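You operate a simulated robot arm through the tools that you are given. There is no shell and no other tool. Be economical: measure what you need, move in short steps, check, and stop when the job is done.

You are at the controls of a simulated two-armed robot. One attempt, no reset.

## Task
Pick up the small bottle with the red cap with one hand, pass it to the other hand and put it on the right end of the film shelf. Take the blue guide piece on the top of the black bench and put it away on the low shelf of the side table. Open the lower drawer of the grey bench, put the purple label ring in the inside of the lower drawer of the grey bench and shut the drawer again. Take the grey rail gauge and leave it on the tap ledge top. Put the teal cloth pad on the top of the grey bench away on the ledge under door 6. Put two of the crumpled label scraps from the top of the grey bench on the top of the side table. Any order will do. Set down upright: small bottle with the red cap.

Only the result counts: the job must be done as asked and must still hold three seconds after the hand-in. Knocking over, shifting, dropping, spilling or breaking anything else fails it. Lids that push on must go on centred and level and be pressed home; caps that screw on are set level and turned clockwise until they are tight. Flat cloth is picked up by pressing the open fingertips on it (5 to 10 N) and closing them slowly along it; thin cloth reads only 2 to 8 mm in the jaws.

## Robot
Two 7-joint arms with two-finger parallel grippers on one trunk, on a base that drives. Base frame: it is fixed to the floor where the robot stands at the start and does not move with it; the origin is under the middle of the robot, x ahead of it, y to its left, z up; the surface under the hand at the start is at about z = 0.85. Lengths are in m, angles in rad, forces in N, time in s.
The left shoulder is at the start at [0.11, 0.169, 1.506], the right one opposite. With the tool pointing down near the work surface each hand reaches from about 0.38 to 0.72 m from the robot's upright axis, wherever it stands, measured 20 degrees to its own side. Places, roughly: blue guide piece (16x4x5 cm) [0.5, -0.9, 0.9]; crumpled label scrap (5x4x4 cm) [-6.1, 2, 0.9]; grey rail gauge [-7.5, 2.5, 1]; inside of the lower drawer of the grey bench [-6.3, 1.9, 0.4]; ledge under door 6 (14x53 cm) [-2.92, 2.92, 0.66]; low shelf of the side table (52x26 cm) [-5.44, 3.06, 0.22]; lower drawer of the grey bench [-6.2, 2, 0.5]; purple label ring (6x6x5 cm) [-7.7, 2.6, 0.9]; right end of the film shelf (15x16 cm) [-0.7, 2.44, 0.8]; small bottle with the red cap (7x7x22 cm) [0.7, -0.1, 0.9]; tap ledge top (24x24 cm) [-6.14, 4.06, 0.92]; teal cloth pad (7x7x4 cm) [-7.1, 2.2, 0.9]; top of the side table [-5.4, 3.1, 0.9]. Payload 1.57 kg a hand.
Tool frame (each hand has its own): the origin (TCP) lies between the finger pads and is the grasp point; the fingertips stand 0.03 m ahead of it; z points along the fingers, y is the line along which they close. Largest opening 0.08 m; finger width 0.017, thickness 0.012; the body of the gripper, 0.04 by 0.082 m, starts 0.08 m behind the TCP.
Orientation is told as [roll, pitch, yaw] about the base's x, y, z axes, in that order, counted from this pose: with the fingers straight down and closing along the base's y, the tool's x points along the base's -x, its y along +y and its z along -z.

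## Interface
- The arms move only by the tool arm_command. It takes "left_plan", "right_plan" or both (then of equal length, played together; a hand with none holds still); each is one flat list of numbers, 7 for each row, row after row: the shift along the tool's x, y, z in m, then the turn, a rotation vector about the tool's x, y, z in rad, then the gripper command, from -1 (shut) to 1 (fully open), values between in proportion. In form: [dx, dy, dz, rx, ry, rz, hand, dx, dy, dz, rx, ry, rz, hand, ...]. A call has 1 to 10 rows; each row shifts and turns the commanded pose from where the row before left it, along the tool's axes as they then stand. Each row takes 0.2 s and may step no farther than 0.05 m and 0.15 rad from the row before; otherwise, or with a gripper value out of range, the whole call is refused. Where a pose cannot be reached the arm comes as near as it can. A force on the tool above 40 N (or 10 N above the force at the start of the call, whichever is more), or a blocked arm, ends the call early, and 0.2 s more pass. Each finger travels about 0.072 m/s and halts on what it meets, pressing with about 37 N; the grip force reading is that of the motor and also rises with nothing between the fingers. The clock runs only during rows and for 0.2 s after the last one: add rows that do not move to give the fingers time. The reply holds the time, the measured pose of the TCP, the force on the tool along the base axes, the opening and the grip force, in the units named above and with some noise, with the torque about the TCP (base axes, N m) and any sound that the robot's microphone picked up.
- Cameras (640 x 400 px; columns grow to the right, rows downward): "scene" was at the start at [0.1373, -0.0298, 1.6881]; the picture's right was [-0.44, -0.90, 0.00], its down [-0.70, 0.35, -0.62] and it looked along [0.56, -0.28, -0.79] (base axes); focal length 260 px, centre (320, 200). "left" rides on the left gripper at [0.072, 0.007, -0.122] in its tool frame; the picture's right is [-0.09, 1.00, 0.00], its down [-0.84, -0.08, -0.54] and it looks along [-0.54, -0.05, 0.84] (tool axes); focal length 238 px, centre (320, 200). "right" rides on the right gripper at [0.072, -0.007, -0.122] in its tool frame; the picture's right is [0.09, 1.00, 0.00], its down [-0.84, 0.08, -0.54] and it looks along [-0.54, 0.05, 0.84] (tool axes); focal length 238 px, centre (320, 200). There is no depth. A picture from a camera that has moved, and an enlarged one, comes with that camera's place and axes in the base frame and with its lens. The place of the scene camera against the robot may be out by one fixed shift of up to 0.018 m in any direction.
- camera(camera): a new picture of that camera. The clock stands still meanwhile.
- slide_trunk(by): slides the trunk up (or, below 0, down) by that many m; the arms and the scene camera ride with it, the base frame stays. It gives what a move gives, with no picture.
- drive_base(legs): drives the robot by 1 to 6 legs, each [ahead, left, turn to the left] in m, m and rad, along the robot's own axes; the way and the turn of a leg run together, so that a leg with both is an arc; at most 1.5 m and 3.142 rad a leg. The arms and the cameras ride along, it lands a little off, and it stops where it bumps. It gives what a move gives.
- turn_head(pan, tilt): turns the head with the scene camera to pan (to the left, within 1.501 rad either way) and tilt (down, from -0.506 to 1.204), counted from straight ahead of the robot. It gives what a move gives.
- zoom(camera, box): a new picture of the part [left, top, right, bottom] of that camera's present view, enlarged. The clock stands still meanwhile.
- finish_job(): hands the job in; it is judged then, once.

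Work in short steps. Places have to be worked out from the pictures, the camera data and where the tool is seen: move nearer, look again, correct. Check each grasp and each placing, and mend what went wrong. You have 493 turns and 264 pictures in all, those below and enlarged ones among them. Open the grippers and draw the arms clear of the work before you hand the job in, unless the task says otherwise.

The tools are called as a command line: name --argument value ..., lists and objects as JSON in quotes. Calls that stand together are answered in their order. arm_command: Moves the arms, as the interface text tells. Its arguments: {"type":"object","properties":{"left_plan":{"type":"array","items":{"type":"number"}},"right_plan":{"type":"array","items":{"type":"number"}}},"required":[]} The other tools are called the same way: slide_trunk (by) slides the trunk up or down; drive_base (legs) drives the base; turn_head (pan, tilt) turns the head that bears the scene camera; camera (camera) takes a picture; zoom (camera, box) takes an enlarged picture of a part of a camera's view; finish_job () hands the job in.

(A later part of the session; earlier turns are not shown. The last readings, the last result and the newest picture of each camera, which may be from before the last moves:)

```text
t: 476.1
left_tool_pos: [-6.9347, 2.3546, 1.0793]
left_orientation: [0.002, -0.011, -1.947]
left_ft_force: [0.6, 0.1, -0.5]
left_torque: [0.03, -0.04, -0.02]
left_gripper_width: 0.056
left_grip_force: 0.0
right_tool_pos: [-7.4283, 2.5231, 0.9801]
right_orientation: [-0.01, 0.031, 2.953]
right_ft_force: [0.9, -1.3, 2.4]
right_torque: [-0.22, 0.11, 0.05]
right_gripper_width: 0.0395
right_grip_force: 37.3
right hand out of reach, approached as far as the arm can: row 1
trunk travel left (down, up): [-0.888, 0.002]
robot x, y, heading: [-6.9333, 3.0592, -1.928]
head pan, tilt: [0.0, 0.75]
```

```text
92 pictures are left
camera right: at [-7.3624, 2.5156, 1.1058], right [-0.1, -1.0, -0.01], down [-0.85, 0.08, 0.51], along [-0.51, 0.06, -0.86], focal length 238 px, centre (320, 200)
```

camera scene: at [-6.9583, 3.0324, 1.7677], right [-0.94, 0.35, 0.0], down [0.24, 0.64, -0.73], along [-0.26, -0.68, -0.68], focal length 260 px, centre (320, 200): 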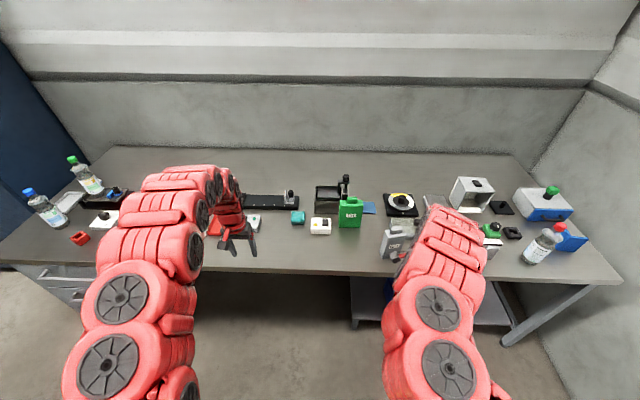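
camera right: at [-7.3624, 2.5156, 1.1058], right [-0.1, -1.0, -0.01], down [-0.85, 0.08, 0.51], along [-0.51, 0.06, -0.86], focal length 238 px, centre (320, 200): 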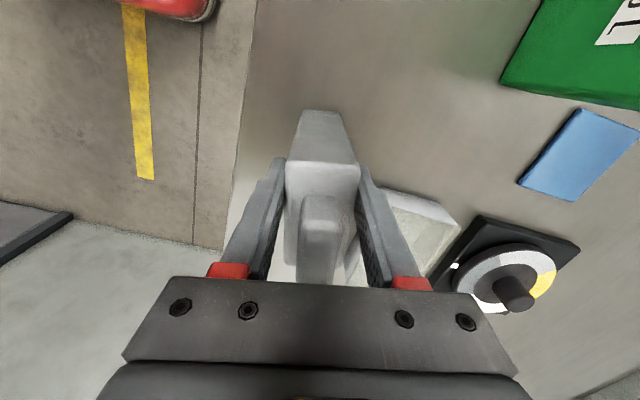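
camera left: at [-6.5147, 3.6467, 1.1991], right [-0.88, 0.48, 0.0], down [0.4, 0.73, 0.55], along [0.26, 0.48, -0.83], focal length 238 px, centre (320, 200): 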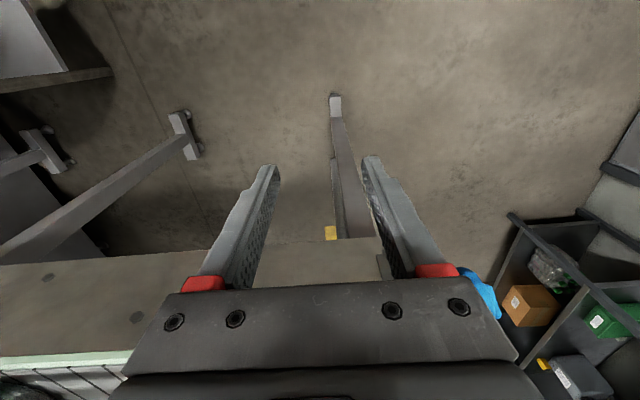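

Gripped (39.5 mm). Lift 0.09 m.

arm_command --right_plan '[0, 0, -0.03, 0, 0, 0, -1, 0, 0, -0.03, 0, 0, 0, -1, 0, 0, -0.03, 0, 0, 0, -1, 0, 0, 0, 0, 0, 0, -1]'

drive_base --legs '[[-0.15, 0, 0]]'

camera --camera "scene"

```text
t: 477.1
left_tool_pos: [-6.936, 2.3533, 1.0774]
left_orientation: [-0.001, -0.014, -1.949]
left_ft_force: [0.8, -0.5, -0.1]
left_torque: [0.0, 0.01, 0.02]
left_gripper_width: 0.056
left_grip_force: 0.1
right_tool_pos: [-7.4333, 2.5236, 1.0696]
right_orientation: [-0.013, 0.034, 2.954]
right_ft_force: [0.2, -0.2, -3.6]
right_torque: [-0.02, -0.06, 0.03]
right_gripper_width: 0.0397
right_grip_force: 37.1
trunk travel left (down, up): [-0.888, 0.002]
robot x, y, heading: [-6.9338, 3.0586, -1.924]
head pan, tilt: [0.0, 0.75]
```

```text
t: 478.5
left_tool_pos: [-6.886, 2.4915, 1.0773]
left_orientation: [0.002, -0.011, -1.949]
left_ft_force: [-0.1, 0.5, -0.8]
left_torque: [0.0, -0.01, 0.0]
left_gripper_width: 0.0559
left_grip_force: 0.1
right_tool_pos: [-7.3824, 2.6611, 1.0687]
right_orientation: [-0.015, 0.034, 2.951]
right_ft_force: [-0.5, -0.8, -2.9]
right_torque: [0.0, -0.08, 0.01]
right_gripper_width: 0.0397
right_grip_force: 36.9
trunk travel left (down, up): [-0.888, 0.002]
robot x, y, heading: [-6.8923, 3.2021, -1.923]
head pan, tilt: [0.0, 0.75]
```

```text
91 pictures are left
camera scene: at [-6.9553, 3.0486, 1.7673], right [-0.94, 0.35, 0.0], down [0.24, 0.64, -0.73], along [-0.25, -0.68, -0.68], focal length 260 px, centre (320, 200)
```

scene: 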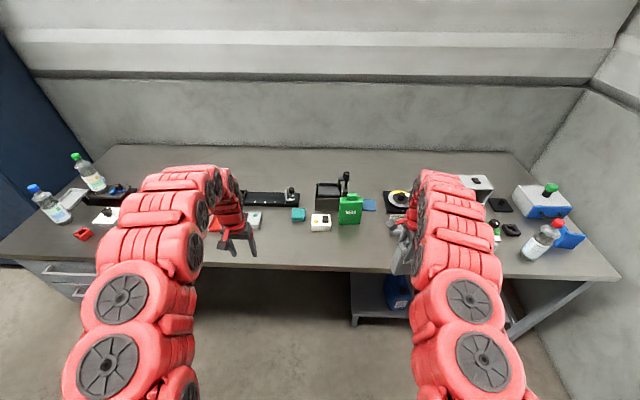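

Gauge lifted (≈0.35 kg). Next the pad at ≈(−7.154, 2.215) with the left hand; first retract the right hand a bit so the gauge doesn't sweep over bench items.

arm_command --right_plan '[0, -0.04, -0.005, 0, 0, 0, -1, 0, -0.04, 0, 0, 0, 0, -1, 0, -0.04, 0, 0, 0, 0, -1, 0, -0.04, 0, 0, 0, 0, -1]'

drive_base --legs '[[0, -0.155, 0], [0.2, 0, 0]]'

camera --camera "left"

camera --camera "right"

```text
t: 479.5
left_tool_pos: [-6.8856, 2.4924, 1.0773]
left_orientation: [0.0, -0.012, -1.949]
left_ft_force: [0.4, -0.1, -0.2]
left_torque: [0.0, -0.02, -0.01]
left_gripper_width: 0.056
left_grip_force: 0.0
right_tool_pos: [-7.3901, 2.7685, 1.0453]
right_orientation: [-0.017, 0.035, 2.954]
right_ft_force: [-0.3, -0.3, -1.9]
right_torque: [0.0, -0.06, -0.01]
right_gripper_width: 0.0394
right_grip_force: 36.4
right hand out of reach, approached as far as the arm can: row 2, 3, 4
trunk travel left (down, up): [-0.888, 0.002]
robot x, y, heading: [-6.8904, 3.2012, -1.927]
head pan, tilt: [0.0, 0.75]
```

```text
t: 482.1
left_tool_pos: [-7.0986, 2.3599, 1.0799]
left_orientation: [0.001, -0.013, -1.95]
left_ft_force: [0.1, 0.6, -0.9]
left_torque: [0.03, 0.01, -0.02]
left_gripper_width: 0.0558
left_grip_force: 0.0
right_tool_pos: [-7.6024, 2.6361, 1.0478]
right_orientation: [-0.013, 0.033, 2.953]
right_ft_force: [0.1, 0.5, -2.8]
right_torque: [-0.02, -0.02, -0.01]
right_gripper_width: 0.0397
right_grip_force: 37.0
trunk travel left (down, up): [-0.888, 0.002]
robot x, y, heading: [-7.0986, 3.0677, -1.926]
head pan, tilt: [0.0, 0.75]
```

```text
90 pictures are left
camera left: at [-7.0643, 2.4263, 1.2005], right [0.89, -0.45, 0.0], down [-0.38, -0.74, 0.55], along [-0.25, -0.49, -0.83], focal length 238 px, centre (320, 200)
```

left: 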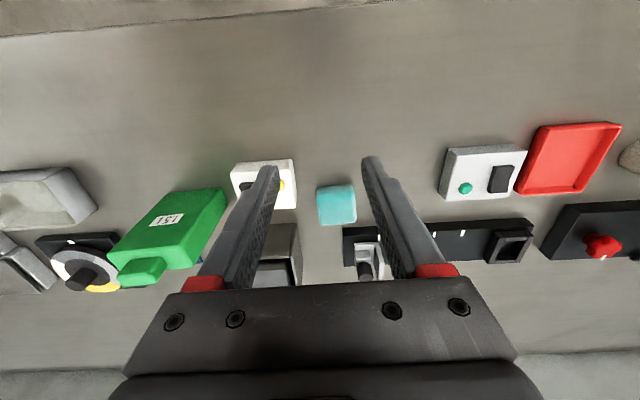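

```text
89 pictures are left
camera right: at [-7.5356, 2.6281, 1.172], right [-0.1, -1.0, -0.01], down [-0.85, 0.08, 0.51], along [-0.51, 0.06, -0.86], focal length 238 px, centre (320, 200)
```

right: 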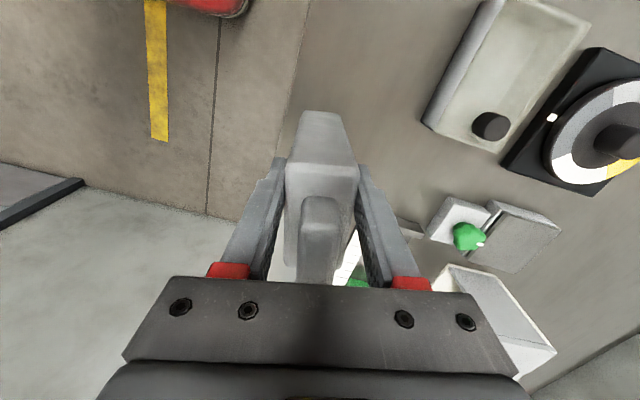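

To keep the gauge off the bench items while the left hand reaches the pad, I'll shift left 0.28 m and turn right 0.4 rad so the left arm leads.

drive_base --legs '[[0, 0.28, 0], [0, 0, -0.4]]'

camera --camera "left"

```text
t: 485.2
left_tool_pos: [-7.1068, 2.3158, 1.0772]
left_orientation: [0.0, -0.013, -2.337]
left_ft_force: [0.1, -0.6, -0.3]
left_torque: [-0.04, 0.02, 0.01]
left_gripper_width: 0.0557
left_grip_force: 0.1
right_tool_pos: [-7.4698, 2.7623, 1.0466]
right_orientation: [-0.014, 0.036, 2.564]
right_ft_force: [0.0, -0.3, -2.5]
right_torque: [0.01, -0.03, -0.02]
right_gripper_width: 0.0397
right_grip_force: 36.8
trunk travel left (down, up): [-0.888, 0.002]
robot x, y, heading: [-6.8415, 2.9704, -2.307]
head pan, tilt: [0.0, 0.75]
```

```text
88 pictures are left
camera left: at [-7.0508, 2.3634, 1.1992], right [0.65, -0.76, 0.0], down [-0.63, -0.54, 0.55], along [-0.42, -0.36, -0.83], focal length 238 px, centre (320, 200)
```

left: 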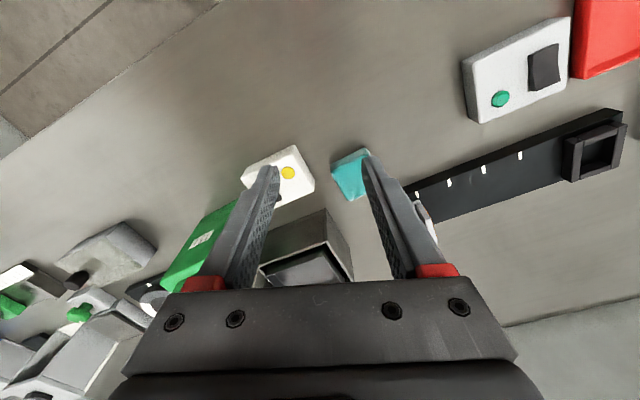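

arm_command --left_plan '[0, 0, 0, 0, 0, -0.13, 1, 0, 0, 0, 0, 0, -0.13, 1, 0, 0, 0, 0, 0, -0.13, 1, 0, 0, 0, 0, 0, 0, 1]'

drive_base --legs '[[0.085, 0.036, 0]]'

camera --camera "left"

```text
t: 486.2
left_tool_pos: [-7.1063, 2.3163, 1.0775]
left_orientation: [-0.005, -0.01, -1.944]
left_ft_force: [-1.2, 0.5, -0.2]
left_torque: [-0.01, -0.01, 0.0]
left_gripper_width: 0.0801
left_grip_force: 0.0
right_tool_pos: [-7.4699, 2.762, 1.046]
right_orientation: [-0.014, 0.035, 2.563]
right_ft_force: [0.5, -0.4, -2.8]
right_torque: [-0.03, -0.03, -0.01]
right_gripper_width: 0.0396
right_grip_force: 37.2
trunk travel left (down, up): [-0.888, 0.002]
robot x, y, heading: [-6.8417, 2.972, -2.314]
head pan, tilt: [0.0, 0.75]
```

```text
t: 487.3
left_tool_pos: [-7.134, 2.2321, 1.0799]
left_orientation: [-0.003, -0.013, -1.946]
left_ft_force: [-0.2, -0.7, 0.0]
left_torque: [0.0, 0.01, -0.02]
left_gripper_width: 0.08
left_grip_force: 0.1
right_tool_pos: [-7.4981, 2.6774, 1.0471]
right_orientation: [-0.011, 0.034, 2.564]
right_ft_force: [0.0, -0.5, -2.7]
right_torque: [-0.05, -0.06, 0.02]
right_gripper_width: 0.0396
right_grip_force: 36.6
trunk travel left (down, up): [-0.888, 0.002]
robot x, y, heading: [-6.8701, 2.8891, -2.314]
head pan, tilt: [0.0, 0.75]
```

```text
87 pictures are left
camera left: at [-7.101, 2.2976, 1.2008], right [0.89, -0.45, 0.0], down [-0.37, -0.74, 0.55], along [-0.25, -0.49, -0.83], focal length 238 px, centre (320, 200)
```

left: 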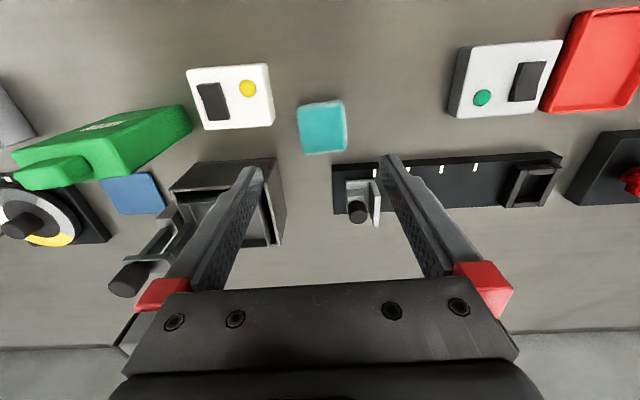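

Pad at (−7.142, 2.212), gaps on both sides ≈3 cm. Align (rz −0.1), shift 2.2 cm ahead and lower by arm.

arm_command --left_plan '[-0.0216, 0, 0, 0, 0, -0.1, 1, 0, 0, 0.045, 0, 0, 0, 1, 0, 0, 0.045, 0, 0, 0, 1, 0, 0, 0.03, 0, 0, 0, 1, 0, 0, 0, 0, 0, 0, 1]'

camera --camera "left"

```text
t: 488.5
left_tool_pos: [-7.1438, 2.2149, 0.9607]
left_orientation: [-0.005, -0.012, -1.845]
left_ft_force: [-0.6, 0.4, 0.4]
left_torque: [0.01, 0.01, 0.02]
left_gripper_width: 0.08
left_grip_force: 0.1
left hand out of reach, approached as far as the arm can: row 4
right_tool_pos: [-7.4995, 2.6773, 1.0459]
right_orientation: [-0.014, 0.034, 2.564]
right_ft_force: [0.7, -0.1, -3.8]
right_torque: [-0.04, -0.04, -0.01]
right_gripper_width: 0.0397
right_grip_force: 36.7
trunk travel left (down, up): [-0.888, 0.002]
robot x, y, heading: [-6.8733, 2.885, -2.315]
head pan, tilt: [0.0, 0.75]
```

```text
86 pictures are left
camera left: at [-7.1154, 2.2828, 1.0825], right [0.93, -0.36, 0.0], down [-0.3, -0.78, 0.55], along [-0.2, -0.51, -0.83], focal length 238 px, centre (320, 200)
```

left: 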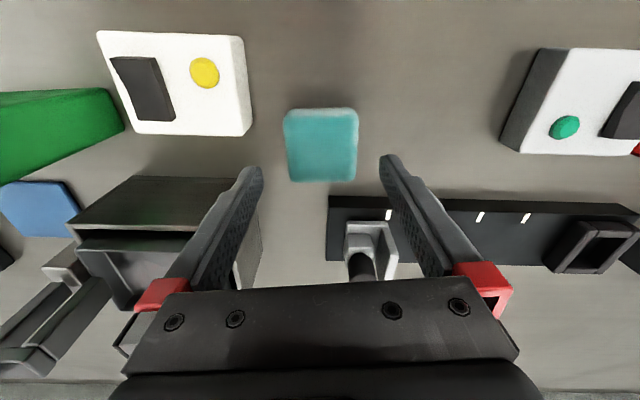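

Well aligned with the pad. Lower with the trunk 6 cm and look.

slide_trunk --by -0.055

camera --camera "left"

```text
t: 489.5
left_tool_pos: [-7.1428, 2.2142, 0.9075]
left_orientation: [-0.006, -0.012, -1.845]
left_ft_force: [0.1, 0.4, 0.6]
left_torque: [-0.03, 0.01, 0.0]
left_gripper_width: 0.0801
left_grip_force: 0.1
right_tool_pos: [-7.5001, 2.6768, 0.9918]
right_orientation: [-0.015, 0.035, 2.564]
right_ft_force: [0.1, 0.7, -2.1]
right_torque: [-0.01, 0.0, 0.0]
right_gripper_width: 0.0397
right_grip_force: 37.4
trunk travel left (down, up): [-0.833, 0.057]
robot x, y, heading: [-6.8756, 2.8864, -2.311]
head pan, tilt: [0.0, 0.75]
```

```text
85 pictures are left
camera left: at [-7.1151, 2.2828, 1.0281], right [0.93, -0.36, 0.0], down [-0.3, -0.78, 0.55], along [-0.2, -0.51, -0.83], focal length 238 px, centre (320, 200)
```

left: 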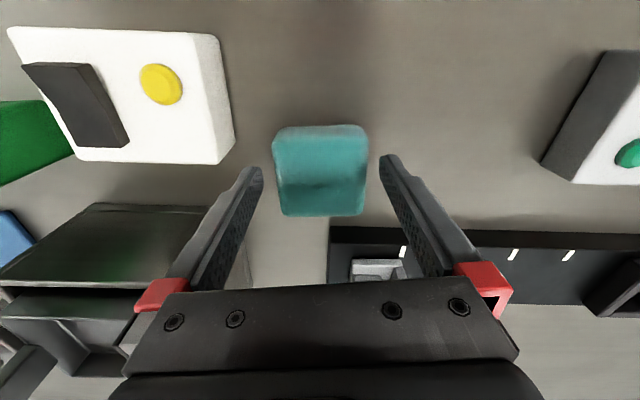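

Pad lies squarely between the fingers. Lower the last 2.3 cm and close slowly.

slide_trunk --by -0.022

arm_command --left_plan '[0, 0, 0, 0, 0, 0, 0.85, 0, 0, 0, 0, 0, 0, 0.65, 0, 0, 0, 0, 0, 0, 0.4, 0, 0, 0, 0, 0, 0, 0, 0, 0, 0, 0, 0, 0, -0.6, 0, 0, 0, 0, 0, 0, -1, 0, 0, 0, 0, 0, 0, -1]'

camera --camera "left"

```text
t: 490.1
left_tool_pos: [-7.1434, 2.2144, 0.8844]
left_orientation: [-0.005, -0.013, -1.844]
left_ft_force: [-0.9, 0.7, -0.7]
left_torque: [-0.05, 0.01, 0.03]
left_gripper_width: 0.0802
left_grip_force: 0.1
right_tool_pos: [-7.4987, 2.6753, 0.9702]
right_orientation: [-0.014, 0.035, 2.564]
right_ft_force: [-1.1, 0.5, -2.4]
right_torque: [-0.01, -0.03, 0.0]
right_gripper_width: 0.0399
right_grip_force: 36.8
trunk travel left (down, up): [-0.811, 0.079]
robot x, y, heading: [-6.8704, 2.8862, -2.312]
head pan, tilt: [0.0, 0.75]
```

```text
t: 491.8
left_tool_pos: [-7.1438, 2.2152, 0.8842]
left_orientation: [-0.005, -0.01, -1.845]
left_ft_force: [-1.1, -0.8, 0.0]
left_torque: [0.0, 0.01, -0.02]
left_gripper_width: 0.0644
left_grip_force: 36.9
right_tool_pos: [-7.4991, 2.6753, 0.9681]
right_orientation: [-0.015, 0.035, 2.564]
right_ft_force: [0.3, 0.0, -2.7]
right_torque: [0.02, -0.03, -0.03]
right_gripper_width: 0.0396
right_grip_force: 36.9
trunk travel left (down, up): [-0.811, 0.079]
robot x, y, heading: [-6.8705, 2.8883, -2.311]
head pan, tilt: [0.0, 0.75]
```

```text
84 pictures are left
camera left: at [-7.1153, 2.2826, 1.0056], right [0.93, -0.36, 0.0], down [-0.3, -0.78, 0.55], along [-0.2, -0.51, -0.83], focal length 238 px, centre (320, 200)
```

left: 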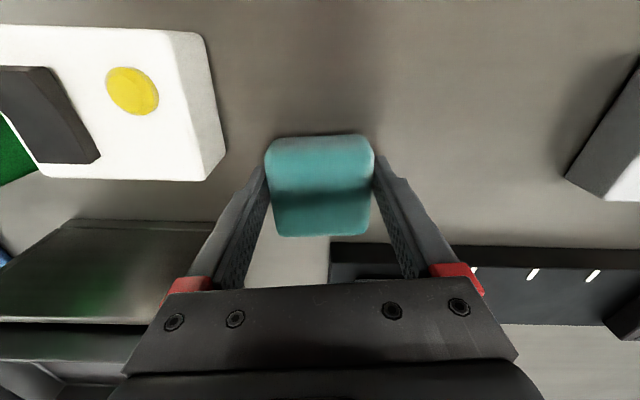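

Pad gripped at 64 mm. Lift with the trunk and check.

slide_trunk --by 0.077

arm_command --left_plan '[0, 0, -0.04, 0, 0, 0, -1, 0, 0, -0.04, 0, 0, 0, -1, 0, 0, -0.04, 0, 0, 0, -1]'

camera --camera "left"

```text
t: 492.9
left_tool_pos: [-7.1432, 2.2146, 0.9604]
left_orientation: [-0.006, -0.01, -1.845]
left_ft_force: [0.0, 0.1, 0.0]
left_torque: [-0.01, 0.03, -0.04]
left_gripper_width: 0.0644
left_grip_force: 37.1
right_tool_pos: [-7.4994, 2.6769, 1.0461]
right_orientation: [-0.014, 0.034, 2.564]
right_ft_force: [0.0, 0.6, -2.5]
right_torque: [-0.03, -0.01, 0.04]
right_gripper_width: 0.0396
right_grip_force: 37.2
trunk travel left (down, up): [-0.888, 0.002]
robot x, y, heading: [-6.8708, 2.8887, -2.31]
head pan, tilt: [0.0, 0.75]
```

```text
t: 493.7
left_tool_pos: [-7.1439, 2.2175, 1.0793]
left_orientation: [-0.006, -0.011, -1.844]
left_ft_force: [-0.4, 0.1, -1.0]
left_torque: [-0.01, 0.04, -0.01]
left_gripper_width: 0.0641
left_grip_force: 37.4
right_tool_pos: [-7.5004, 2.6769, 1.0454]
right_orientation: [-0.014, 0.035, 2.563]
right_ft_force: [1.0, -0.5, -3.4]
right_torque: [-0.04, -0.04, -0.02]
right_gripper_width: 0.0396
right_grip_force: 36.6
trunk travel left (down, up): [-0.888, 0.002]
robot x, y, heading: [-6.8697, 2.8879, -2.312]
head pan, tilt: [0.0, 0.75]
```

```text
83 pictures are left
camera left: at [-7.115, 2.285, 1.2017], right [0.93, -0.36, 0.0], down [-0.3, -0.78, 0.55], along [-0.2, -0.51, -0.83], focal length 238 px, centre (320, 200)
```

left: 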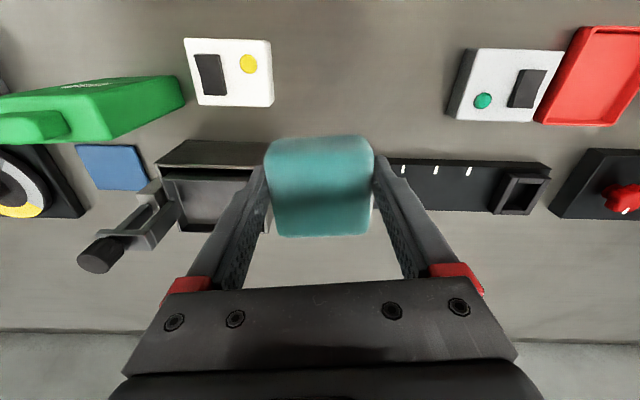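

Pad held. Back off diagonally from the bench, then turn to face north (+s) to go around the conveyor's west end.

drive_base --legs '[[-0.22, -0.1, 0], [-0.03, -0.22, 0], [0, 0, -1.38], [0, 0, -1.38]]'

turn_head --pan 0 --tilt 0.5

camera --camera "scene"

```text
t: 503.5
left_tool_pos: [-6.9427, 4.0094, 1.0789]
left_orientation: [-0.006, -0.01, 1.692]
left_ft_force: [1.2, -0.5, 0.3]
left_torque: [0.0, -0.02, 0.03]
left_gripper_width: 0.064
left_grip_force: 37.2
right_tool_pos: [-6.4366, 3.7217, 1.0459]
right_orientation: [-0.014, 0.035, -0.183]
right_ft_force: [0.3, -1.0, -3.4]
right_torque: [0.0, 0.01, 0.02]
right_gripper_width: 0.0399
right_grip_force: 37.0
trunk travel left (down, up): [-0.888, 0.002]
robot x, y, heading: [-6.9393, 3.2853, 1.225]
head pan, tilt: [0.0, 0.75]
```

```text
t: 504.3
left_tool_pos: [-6.9426, 4.0097, 1.0796]
left_orientation: [-0.005, -0.011, 1.691]
left_ft_force: [0.0, -0.3, -0.1]
left_torque: [0.01, 0.02, -0.04]
left_gripper_width: 0.0638
left_grip_force: 37.0
right_tool_pos: [-6.4371, 3.7222, 1.0454]
right_orientation: [-0.015, 0.036, -0.184]
right_ft_force: [0.9, -0.3, -2.6]
right_torque: [0.03, 0.03, -0.02]
right_gripper_width: 0.0398
right_grip_force: 36.9
trunk travel left (down, up): [-0.888, 0.002]
robot x, y, heading: [-6.9352, 3.2825, 1.221]
head pan, tilt: [0.0, 0.499]
```

```text
82 pictures are left
camera scene: at [-6.8883, 3.4511, 1.7896], right [0.94, -0.34, 0.0], down [-0.16, -0.45, -0.88], along [0.3, 0.83, -0.48], focal length 260 px, centre (320, 200)
```

scene: 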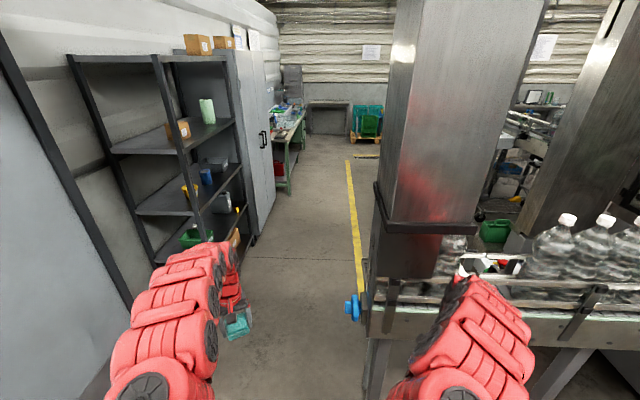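

The passage is left of the conveyor's end. Retract the left hand, shift left, then drive north past the column and look right.

arm_command --left_plan '[0.034, 0, 0, 0, 0, 0, -1, 0.034, 0, 0, 0, 0, 0, -1, 0.034, 0, 0, 0, 0, 0, -1, 0.034, 0, 0, 0, 0, 0, -1]'

drive_base --legs '[[0, 0.42, 0], [1.3, 0, 0]]'

turn_head --pan -1.2 --tilt 0.6

camera --camera "scene"

```text
t: 505.3
left_tool_pos: [-6.91, 3.9307, 1.051]
left_orientation: [-0.003, -0.008, 1.692]
left_ft_force: [-0.3, -0.4, -0.8]
left_torque: [-0.01, 0.04, -0.03]
left_gripper_width: 0.0637
left_grip_force: 37.0
left hand out of reach, approached as far as the arm can: row 2, 3, 4
right_tool_pos: [-6.4353, 3.7224, 1.0453]
right_orientation: [-0.013, 0.034, -0.184]
right_ft_force: [0.8, 0.2, -3.1]
right_torque: [0.02, 0.07, -0.01]
right_gripper_width: 0.0396
right_grip_force: 37.2
trunk travel left (down, up): [-0.888, 0.002]
robot x, y, heading: [-6.9369, 3.2861, 1.225]
head pan, tilt: [0.0, 0.499]
```

```text
t: 513.9
left_tool_pos: [-6.875, 5.2851, 1.0509]
left_orientation: [-0.003, -0.01, 1.701]
left_ft_force: [0.5, -0.1, -0.9]
left_torque: [-0.01, 0.01, 0.01]
left_gripper_width: 0.0639
left_grip_force: 36.8
right_tool_pos: [-6.3993, 5.0809, 1.0466]
right_orientation: [-0.014, 0.035, -0.171]
right_ft_force: [-0.4, 0.3, -2.4]
right_torque: [0.03, -0.01, -0.01]
right_gripper_width: 0.0398
right_grip_force: 37.4
trunk travel left (down, up): [-0.888, 0.002]
robot x, y, heading: [-6.8944, 4.6394, 1.236]
head pan, tilt: [0.0, 0.499]
```

```text
t: 515.3
left_tool_pos: [-6.874, 5.2852, 1.0514]
left_orientation: [-0.006, -0.008, 1.7]
left_ft_force: [0.7, 0.5, -0.4]
left_torque: [0.02, 0.03, 0.03]
left_gripper_width: 0.0638
left_grip_force: 36.9
right_tool_pos: [-6.3971, 5.0816, 1.046]
right_orientation: [-0.012, 0.034, -0.171]
right_ft_force: [-0.3, -1.0, -2.0]
right_torque: [0.02, 0.04, 0.0]
right_gripper_width: 0.0397
right_grip_force: 36.6
trunk travel left (down, up): [-0.888, 0.002]
robot x, y, heading: [-6.8915, 4.6383, 1.239]
head pan, tilt: [-1.201, 0.6]
```

```text
81 pictures are left
camera scene: at [-6.7883, 4.723, 1.7806], right [0.04, -1.0, 0.0], down [-0.56, -0.02, -0.82], along [0.82, 0.03, -0.57], focal length 260 px, centre (320, 200)
```

scene: 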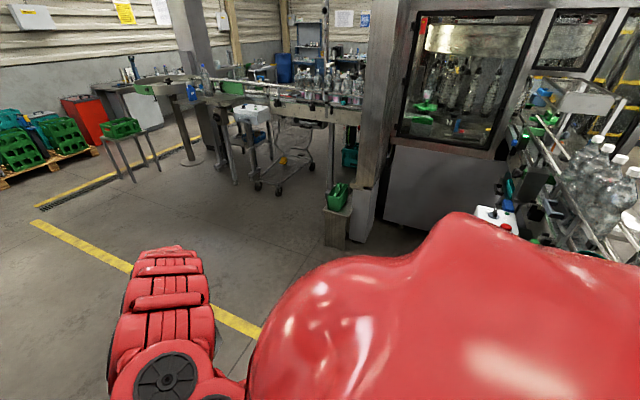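

Drive 0.5 m further north, then turn right to face the back of the conveyor.

drive_base --legs '[[0.5, -0.2, 0], [0, 0, -1.0]]'

turn_head --pan -0.9 --tilt 0.7

camera --camera "scene"

```text
t: 521.0
left_tool_pos: [-5.9913, 5.39, 1.0519]
left_orientation: [-0.005, -0.008, 0.716]
left_ft_force: [0.0, 0.6, 0.2]
left_torque: [-0.02, 0.01, -0.02]
left_gripper_width: 0.0635
left_grip_force: 36.6
right_tool_pos: [-5.8992, 4.8804, 1.046]
right_orientation: [-0.014, 0.035, -1.16]
right_ft_force: [0.6, 0.1, -2.4]
right_torque: [0.05, 0.01, -0.02]
right_gripper_width: 0.0396
right_grip_force: 37.0
trunk travel left (down, up): [-0.888, 0.002]
robot x, y, heading: [-6.5425, 5.0501, 0.253]
head pan, tilt: [-1.201, 0.6]
```

```text
t: 521.8
left_tool_pos: [-5.9904, 5.3892, 1.0509]
left_orientation: [-0.005, -0.008, 0.717]
left_ft_force: [0.1, -0.4, -0.9]
left_torque: [0.0, 0.01, -0.01]
left_gripper_width: 0.0636
left_grip_force: 37.2
right_tool_pos: [-5.8997, 4.8795, 1.0463]
right_orientation: [-0.015, 0.037, -1.159]
right_ft_force: [-0.2, -0.3, -3.0]
right_torque: [0.03, 0.04, 0.0]
right_gripper_width: 0.0398
right_grip_force: 36.7
trunk travel left (down, up): [-0.888, 0.002]
robot x, y, heading: [-6.5414, 5.0512, 0.247]
head pan, tilt: [-0.901, 0.7]
```

```text
80 pictures are left
camera scene: at [-6.405, 5.0209, 1.772], right [-0.61, -0.79, 0.0], down [-0.51, 0.39, -0.76], along [0.61, -0.46, -0.64], focal length 260 px, centre (320, 200)
```

scene: 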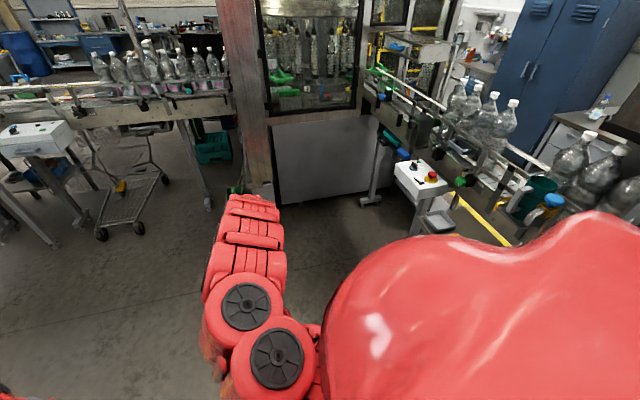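

zoom --camera "scene" --box '[360, 120, 600, 280]'

```text
2.50 times, centred on (480, 200) of scene
camera zoom: at [-6.405, 5.0209, 1.772], right [-0.61, -0.79, 0.0], down [-0.51, 0.39, -0.76], along [0.61, -0.46, -0.64], focal length 649 px, centre (-80, 200)
```

zoom: 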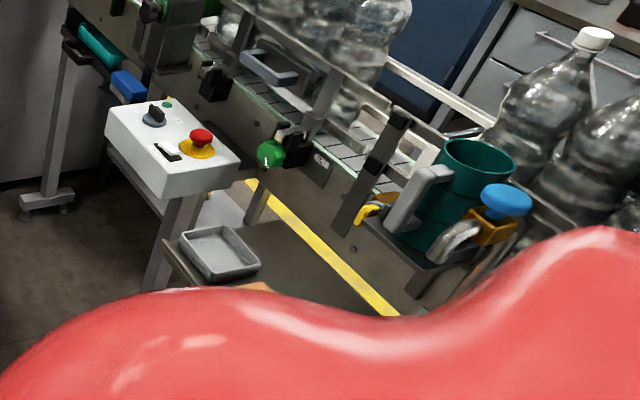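

The dark ledge with a grey tray beside the control panel is the tap ledge. Move to stand north of it and face it.

drive_base --legs '[[0.8, -0.3, 0], [0, 0, -1.09], [0, 0, -1.09]]'

turn_head --pan 0 --tilt 0.75

camera --camera "scene"

```text
t: 531.8
left_tool_pos: [-5.751, 4.3044, 1.051]
left_orientation: [-0.006, -0.01, -1.495]
left_ft_force: [0.1, -0.3, -1.4]
left_torque: [0.0, 0.01, 0.05]
left_gripper_width: 0.0637
left_grip_force: 37.2
right_tool_pos: [-6.2138, 4.5343, 1.0456]
right_orientation: [-0.015, 0.035, 2.914]
right_ft_force: [-0.1, 0.9, -3.1]
right_torque: [-0.01, -0.02, -0.01]
right_gripper_width: 0.0398
right_grip_force: 37.0
trunk travel left (down, up): [-0.888, 0.002]
robot x, y, heading: [-5.6993, 4.9451, -1.963]
head pan, tilt: [-0.901, 0.7]
```

```text
t: 533.0
left_tool_pos: [-5.7521, 4.3031, 1.051]
left_orientation: [-0.006, -0.009, -1.496]
left_ft_force: [-0.4, 0.2, -0.5]
left_torque: [0.02, -0.01, 0.0]
left_gripper_width: 0.0637
left_grip_force: 36.8
right_tool_pos: [-6.2139, 4.5338, 1.0459]
right_orientation: [-0.013, 0.035, 2.915]
right_ft_force: [-0.4, 0.0, -2.6]
right_torque: [0.0, -0.02, 0.02]
right_gripper_width: 0.0397
right_grip_force: 36.7
trunk travel left (down, up): [-0.888, 0.002]
robot x, y, heading: [-5.6964, 4.9437, -1.962]
head pan, tilt: [0.0, 0.75]
```

```text
78 pictures are left
camera scene: at [-5.7698, 4.7993, 1.7677], right [-0.92, 0.38, 0.0], down [0.26, 0.63, -0.73], along [-0.28, -0.68, -0.68], focal length 260 px, centre (320, 200)
```

scene: 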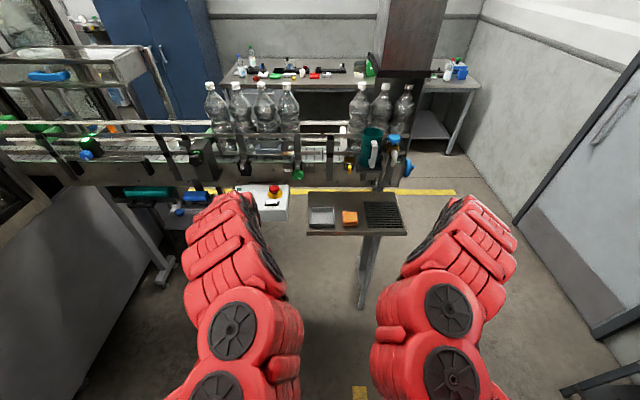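

zoom --camera "scene" --box '[270, 120, 450, 260]'

```text
2.86 times, centred on (360, 190) of scene
camera zoom: at [-5.7698, 4.7993, 1.7677], right [-0.92, 0.38, 0.0], down [0.26, 0.63, -0.73], along [-0.28, -0.68, -0.68], focal length 742 px, centre (206, 229)
```

zoom: 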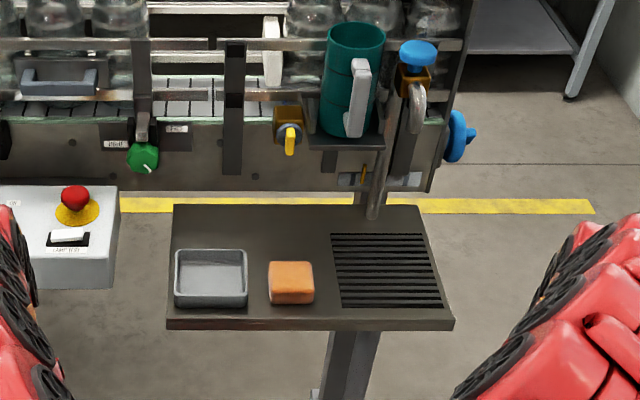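

The ledge (≈0.42×0.27 m) holds a tray, a sponge and a drain grate; free space is at the back behind the sponge, about (−6.21, 4.01). I'll approach with the base turned so the right hand leads, and rotate the gauge square to the ledge.

drive_base --legs '[[0.22, -0.16, 0], [0, 0, 0.57]]'

arm_command --right_plan '[0, 0, 0, 0, 0, 0.14, -1, 0, 0, 0, 0, 0, 0.14, -1, 0, 0, 0, 0, 0, 0.14, -1, 0, 0, 0, 0, 0, 0.14, -1, 0, 0, 0, 0, 0, 0.14, -1, 0, 0, 0, 0, 0, 0, -1]'

camera --camera "right"

```text
t: 536.5
left_tool_pos: [-5.6244, 4.2349, 1.051]
left_orientation: [-0.004, -0.01, -0.922]
left_ft_force: [-0.4, 0.2, 0.7]
left_torque: [-0.01, 0.01, -0.01]
left_gripper_width: 0.0634
left_grip_force: 36.3
right_tool_pos: [-6.1398, 4.1772, 1.0467]
right_orientation: [-0.014, 0.035, -2.798]
right_ft_force: [0.0, 0.4, -0.8]
right_torque: [-0.04, -0.03, 0.0]
right_gripper_width: 0.0
right_grip_force: 21.5
trunk travel left (down, up): [-0.888, 0.002]
robot x, y, heading: [-5.9273, 4.8062, -1.387]
head pan, tilt: [0.0, 0.75]
```

```text
t: 537.9
left_tool_pos: [-5.6246, 4.236, 1.0513]
left_orientation: [-0.005, -0.009, -0.923]
left_ft_force: [-0.2, 0.4, -0.2]
left_torque: [0.02, -0.01, 0.02]
left_gripper_width: 0.0636
left_grip_force: 37.2
right_tool_pos: [-6.1389, 4.1774, 1.0468]
right_orientation: [-0.033, 0.016, 2.784]
right_ft_force: [-0.8, -0.3, -0.1]
right_torque: [0.02, -0.01, -0.01]
right_gripper_width: 0.0002
right_grip_force: 21.5
trunk travel left (down, up): [-0.888, 0.002]
robot x, y, heading: [-5.9256, 4.8057, -1.387]
head pan, tilt: [0.0, 0.75]
```

```text
76 pictures are left
camera right: at [-6.0719, 4.1552, 1.1702], right [-0.26, -0.96, -0.03], down [-0.83, 0.21, 0.53], along [-0.5, 0.16, -0.85], focal length 238 px, centre (320, 200)
```

right: 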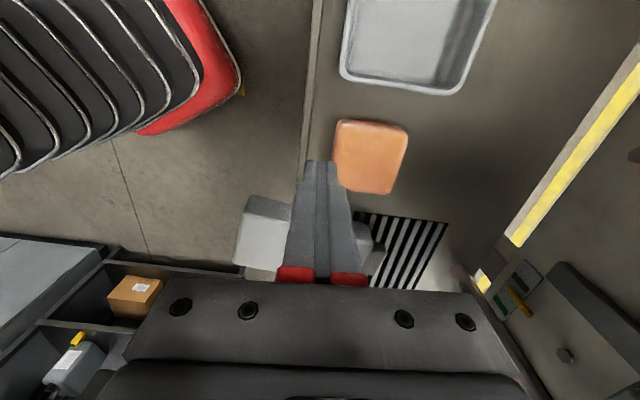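

The gauge slipped out — it must have struck the ledge edge (its bottom was too low). Look where it went.

turn_head --pan -0.4 --tilt 0.9

camera --camera "scene"

zoom --camera "right" --box '[200, 100, 460, 300]'

```text
t: 538.8
left_tool_pos: [-5.6243, 4.2351, 1.0506]
left_orientation: [-0.006, -0.01, -0.923]
left_ft_force: [0.1, -0.6, -0.3]
left_torque: [-0.01, 0.01, -0.02]
left_gripper_width: 0.0635
left_grip_force: 36.7
right_tool_pos: [-6.1383, 4.1767, 1.0458]
right_orientation: [-0.033, 0.016, 2.785]
right_ft_force: [0.6, 1.0, 0.6]
right_torque: [-0.02, 0.01, -0.04]
right_gripper_width: 0.0
right_grip_force: 21.5
trunk travel left (down, up): [-0.888, 0.002]
robot x, y, heading: [-5.9275, 4.8072, -1.389]
head pan, tilt: [-0.4, 0.901]
```

```text
75 pictures are left
camera scene: at [-5.9389, 4.6564, 1.7558], right [-0.98, 0.22, 0.0], down [0.17, 0.77, -0.62], along [-0.13, -0.61, -0.78], focal length 260 px, centre (320, 200)
```

scene: 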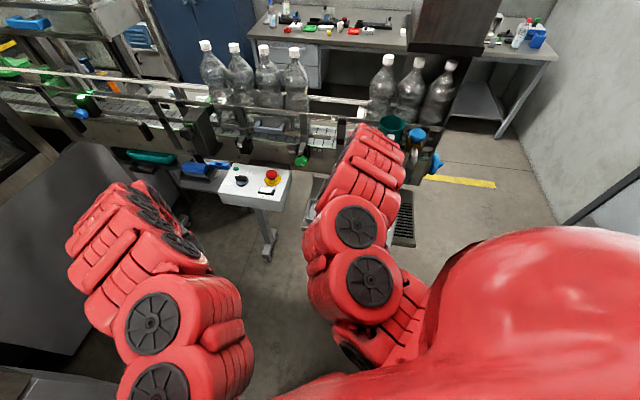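

```text
2.00 times, centred on (330, 200) of right
camera zoom: at [-6.072, 4.1552, 1.1702], right [-0.26, -0.97, -0.03], down [-0.83, 0.2, 0.53], along [-0.5, 0.16, -0.85], focal length 477 px, centre (300, 200)
```

zoom: 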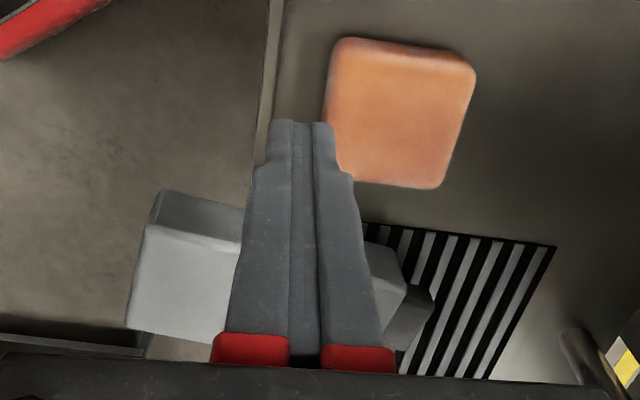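

The gauge is lying on the ledge, knob toward the grate, half overhanging the front edge; sponge and tray are unmoved. I'll raise the right hand, open it and turn it 90° to grip across its 7 cm width from above.

arm_command --right_plan '[0, 0, -0.03, 0, 0, 0, -1, 0, 0, -0.03, 0, 0, -0.1, 1, 0, 0, 0, 0, 0, -0.15, 1, 0, 0, 0, 0, 0, -0.15, 1, 0, 0, 0, 0, 0, -0.15, 1, 0, 0, 0, 0, 0, -0.15, 1, 0, 0, 0, 0, 0, -0.15, 1, 0, 0, 0, 0, 0, -0.15, 1, 0, 0, 0, 0, 0, -0.15, 1, 0, 0, 0, 0, 0, -0.15, 1]'

arm_command --right_plan '[0, 0, 0, 0, 0, -0.15, 1, 0, 0, 0, 0, 0, -0.12, 1, 0, 0, 0, 0, 0, 0, 1]'

camera --camera "right"

```text
t: 541.0
left_tool_pos: [-5.6241, 4.2351, 1.0522]
left_orientation: [-0.007, -0.011, -0.922]
left_ft_force: [0.0, -0.5, 0.1]
left_torque: [0.02, -0.02, -0.01]
left_gripper_width: 0.064
left_grip_force: 37.0
right_tool_pos: [-6.1429, 4.1553, 1.0975]
right_orientation: [0.006, 0.037, -2.194]
right_ft_force: [0.0, -0.6, -0.5]
right_torque: [0.04, 0.02, 0.0]
right_gripper_width: 0.0798
right_grip_force: 0.0
right hand out of reach, approached as far as the arm can: row 1, 2
trunk travel left (down, up): [-0.888, 0.002]
robot x, y, heading: [-5.9238, 4.8062, -1.39]
head pan, tilt: [-0.4, 0.901]
```

```text
t: 541.8
left_tool_pos: [-5.625, 4.234, 1.0513]
left_orientation: [-0.004, -0.009, -0.922]
left_ft_force: [0.3, -0.4, -0.8]
left_torque: [-0.03, 0.0, -0.01]
left_gripper_width: 0.0635
left_grip_force: 37.0
right_tool_pos: [-6.1428, 4.1549, 1.0969]
right_orientation: [0.016, 0.033, -1.925]
right_ft_force: [0.5, -0.1, 0.1]
right_torque: [0.01, 0.01, 0.03]
right_gripper_width: 0.08
right_grip_force: 0.1
trunk travel left (down, up): [-0.888, 0.002]
robot x, y, heading: [-5.926, 4.8055, -1.391]
head pan, tilt: [-0.4, 0.901]
```

```text
73 pictures are left
camera right: at [-6.1276, 4.2211, 1.2225], right [0.97, -0.26, 0.02], down [-0.23, -0.82, 0.52], along [-0.12, -0.5, -0.86], focal length 238 px, centre (320, 200)
```

right: 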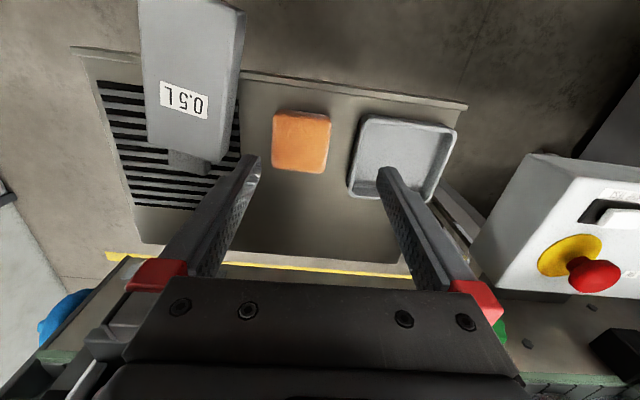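

Clear view: gauge lies label-up on the grate, centre ≈(−6.258, 4.226), axis ~13° off. Move the base so the hand is above it and align the fingers across its width.

drive_base --legs '[[-0.09, -0.1, 0]]'

arm_command --right_plan '[0, 0, 0, 0, 0, 0.12, 1, 0, 0, 0, 0, 0, 0.12, 1, 0, 0, 0, 0, 0, 0, 1]'

camera --camera "right"

```text
t: 543.1
left_tool_pos: [-5.7373, 4.3028, 1.0502]
left_orientation: [-0.004, -0.01, -0.925]
left_ft_force: [-0.4, -0.4, -0.2]
left_torque: [0.02, -0.01, 0.01]
left_gripper_width: 0.0636
left_grip_force: 37.1
right_tool_pos: [-6.2566, 4.2249, 1.097]
right_orientation: [0.017, 0.033, -1.928]
right_ft_force: [0.1, -0.6, -0.4]
right_torque: [0.0, 0.0, -0.03]
right_gripper_width: 0.0801
right_grip_force: 0.0
trunk travel left (down, up): [-0.888, 0.002]
robot x, y, heading: [-6.0391, 4.8755, -1.392]
head pan, tilt: [-0.4, 0.901]
```

```text
t: 543.9
left_tool_pos: [-5.7389, 4.3052, 1.0518]
left_orientation: [-0.006, -0.012, -0.925]
left_ft_force: [-0.5, 0.3, -0.4]
left_torque: [0.02, 0.01, -0.02]
left_gripper_width: 0.0637
left_grip_force: 37.0
right_tool_pos: [-6.2598, 4.2244, 1.0984]
right_orientation: [0.008, 0.035, -2.17]
right_ft_force: [-0.6, -0.2, 0.3]
right_torque: [0.01, 0.0, 0.03]
right_gripper_width: 0.08
right_grip_force: 0.1
trunk travel left (down, up): [-0.888, 0.002]
robot x, y, heading: [-6.0395, 4.8733, -1.39]
head pan, tilt: [-0.4, 0.901]
```

```text
72 pictures are left
camera right: at [-6.2267, 4.2847, 1.2232], right [0.87, -0.49, 0.01], down [-0.42, -0.75, 0.51], along [-0.24, -0.45, -0.86], focal length 238 px, centre (320, 200)
```

right: 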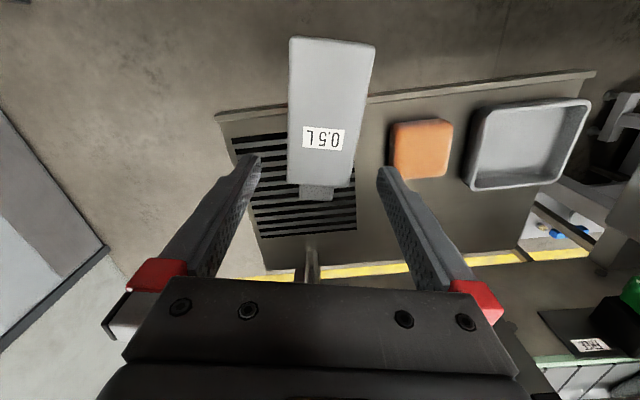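

Its width nearly equals the full opening, so instead I'll grip the knob (≈4 cm wide) with fingers across, drag the gauge inward, then erect it. Move over the knob at ≈(−6.302, 4.15).

arm_command --right_plan '[-0.043, 0.004, 0, 0, 0, 0, 1, -0.043, 0.003, 0, 0, 0, 0, 1, 0, 0, 0.04, 0, 0, 0, 1, 0, 0, 0.04, 0, 0, 0, 1, 0, 0, 0, 0, 0, 0, 1]'

camera --camera "right"

```text
t: 544.4
left_tool_pos: [-5.736, 4.3087, 1.0537]
left_orientation: [-0.006, -0.012, -0.925]
left_ft_force: [0.1, -0.4, 0.2]
left_torque: [-0.02, 0.01, -0.02]
left_gripper_width: 0.0639
left_grip_force: 36.6
right_tool_pos: [-6.2809, 4.1859, 1.0977]
right_orientation: [0.002, 0.059, -2.177]
right_ft_force: [0.4, -1.1, 0.3]
right_torque: [-0.03, 0.03, -0.02]
right_gripper_width: 0.0802
right_grip_force: 0.1
trunk travel left (down, up): [-0.888, 0.002]
robot x, y, heading: [-6.0389, 4.874, -1.393]
head pan, tilt: [-0.4, 0.901]
stopped in row 2 (right hand): the force on the tool passed its limit at 183 N (the readings are from after the stop); the commanded pose is now the measured one
```

```text
71 pictures are left
camera right: at [-6.2494, 4.2419, 1.2244], right [0.87, -0.49, 0.01], down [-0.43, -0.76, 0.49], along [-0.24, -0.43, -0.87], focal length 238 px, centre (320, 200)
```

right: 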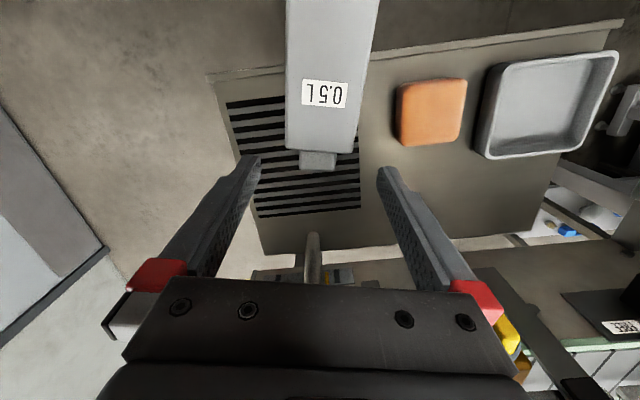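

The palm struck the tap spout above the grate, so that spot can't be reached from straight above. I'll back off, verify nothing was displaced, and plan: deliver the pad first, then return with both hands free to re-grip the gauge.

drive_base --legs '[[-0.25, 0, 0]]'

turn_head --pan -0.5 --tilt 0.75

zoom --camera "scene" --box '[200, 60, 500, 280]'

```text
t: 545.1
left_tool_pos: [-5.739, 4.3047, 1.0514]
left_orientation: [-0.005, -0.008, -0.927]
left_ft_force: [0.4, -0.4, -0.8]
left_torque: [-0.03, -0.04, 0.0]
left_gripper_width: 0.0639
left_grip_force: 36.9
right_tool_pos: [-6.281, 4.1835, 1.0957]
right_orientation: [-0.001, 0.067, -2.179]
right_ft_force: [-0.3, 0.1, -0.3]
right_torque: [-0.02, -0.01, 0.03]
right_gripper_width: 0.0801
right_grip_force: 0.0
trunk travel left (down, up): [-0.888, 0.002]
robot x, y, heading: [-6.0399, 4.8733, -1.393]
head pan, tilt: [-0.4, 0.901]
stopped in leg 1: the force on the tool passed its limit at 67 N (the readings are from after the stop); the commanded pose is now the measured one
```

```text
t: 545.8
left_tool_pos: [-5.7398, 4.3051, 1.0509]
left_orientation: [-0.007, -0.011, -0.926]
left_ft_force: [0.3, 0.0, -0.9]
left_torque: [0.01, 0.0, 0.0]
left_gripper_width: 0.0638
left_grip_force: 36.9
right_tool_pos: [-6.2801, 4.1839, 1.095]
right_orientation: [-0.001, 0.07, -2.174]
right_ft_force: [-0.2, 1.0, 0.5]
right_torque: [-0.02, 0.01, -0.02]
right_gripper_width: 0.0799
right_grip_force: 0.1
trunk travel left (down, up): [-0.888, 0.002]
robot x, y, heading: [-6.0406, 4.8739, -1.395]
head pan, tilt: [-0.499, 0.75]
```

```text
1.82 times, centred on (350, 170) of scene
camera zoom: at [-6.0624, 4.7225, 1.7677], right [-0.95, 0.31, 0.0], down [0.21, 0.65, -0.73], along [-0.23, -0.69, -0.68], focal length 472 px, centre (266, 254)
```

zoom: 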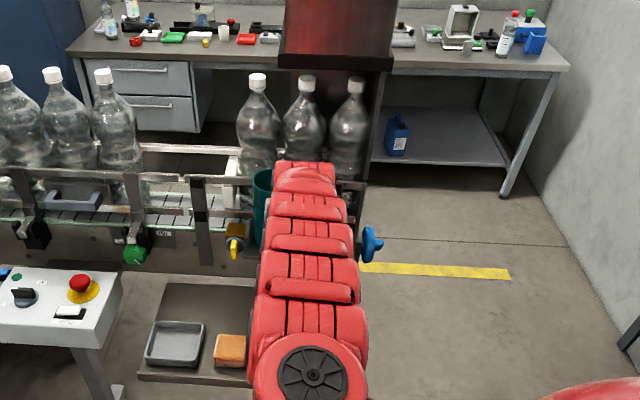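

Backing is blocked with force; test small right-hand moves to find which way is free.

arm_command --right_plan '[0, 0, -0.01, 0, 0, 0, 1, 0, 0, -0.01, 0, 0, 0, 1]'

arm_command --right_plan '[0.01, 0, 0, 0, 0, 0, 1, 0.01, 0, 0, 0, 0, 0, 1]'

```text
t: 546.4
left_tool_pos: [-5.7384, 4.3057, 1.052]
left_orientation: [-0.004, -0.01, -0.926]
left_ft_force: [-0.3, -0.3, -0.4]
left_torque: [0.01, -0.01, 0.01]
left_gripper_width: 0.0637
left_grip_force: 36.8
right_tool_pos: [-6.2812, 4.183, 1.1153]
right_orientation: [-0.002, 0.071, -2.176]
right_ft_force: [3.1, 2.2, -1.2]
right_torque: [-0.26, 0.27, -0.04]
right_gripper_width: 0.0801
right_grip_force: 0.1
trunk travel left (down, up): [-0.888, 0.002]
robot x, y, heading: [-6.0407, 4.8724, -1.388]
head pan, tilt: [-0.499, 0.75]
```

```text
t: 547.0
left_tool_pos: [-5.7384, 4.3061, 1.0515]
left_orientation: [-0.005, -0.009, -0.927]
left_ft_force: [-0.5, -0.7, -0.8]
left_torque: [-0.02, 0.01, -0.03]
left_gripper_width: 0.0635
left_grip_force: 37.0
right_tool_pos: [-6.2704, 4.1985, 1.1183]
right_orientation: [-0.002, 0.07, -2.177]
right_ft_force: [-0.7, 0.2, 0.4]
right_torque: [-0.01, -0.01, 0.0]
right_gripper_width: 0.08
right_grip_force: 0.1
trunk travel left (down, up): [-0.888, 0.002]
robot x, y, heading: [-6.0396, 4.877, -1.391]
head pan, tilt: [-0.499, 0.75]
```

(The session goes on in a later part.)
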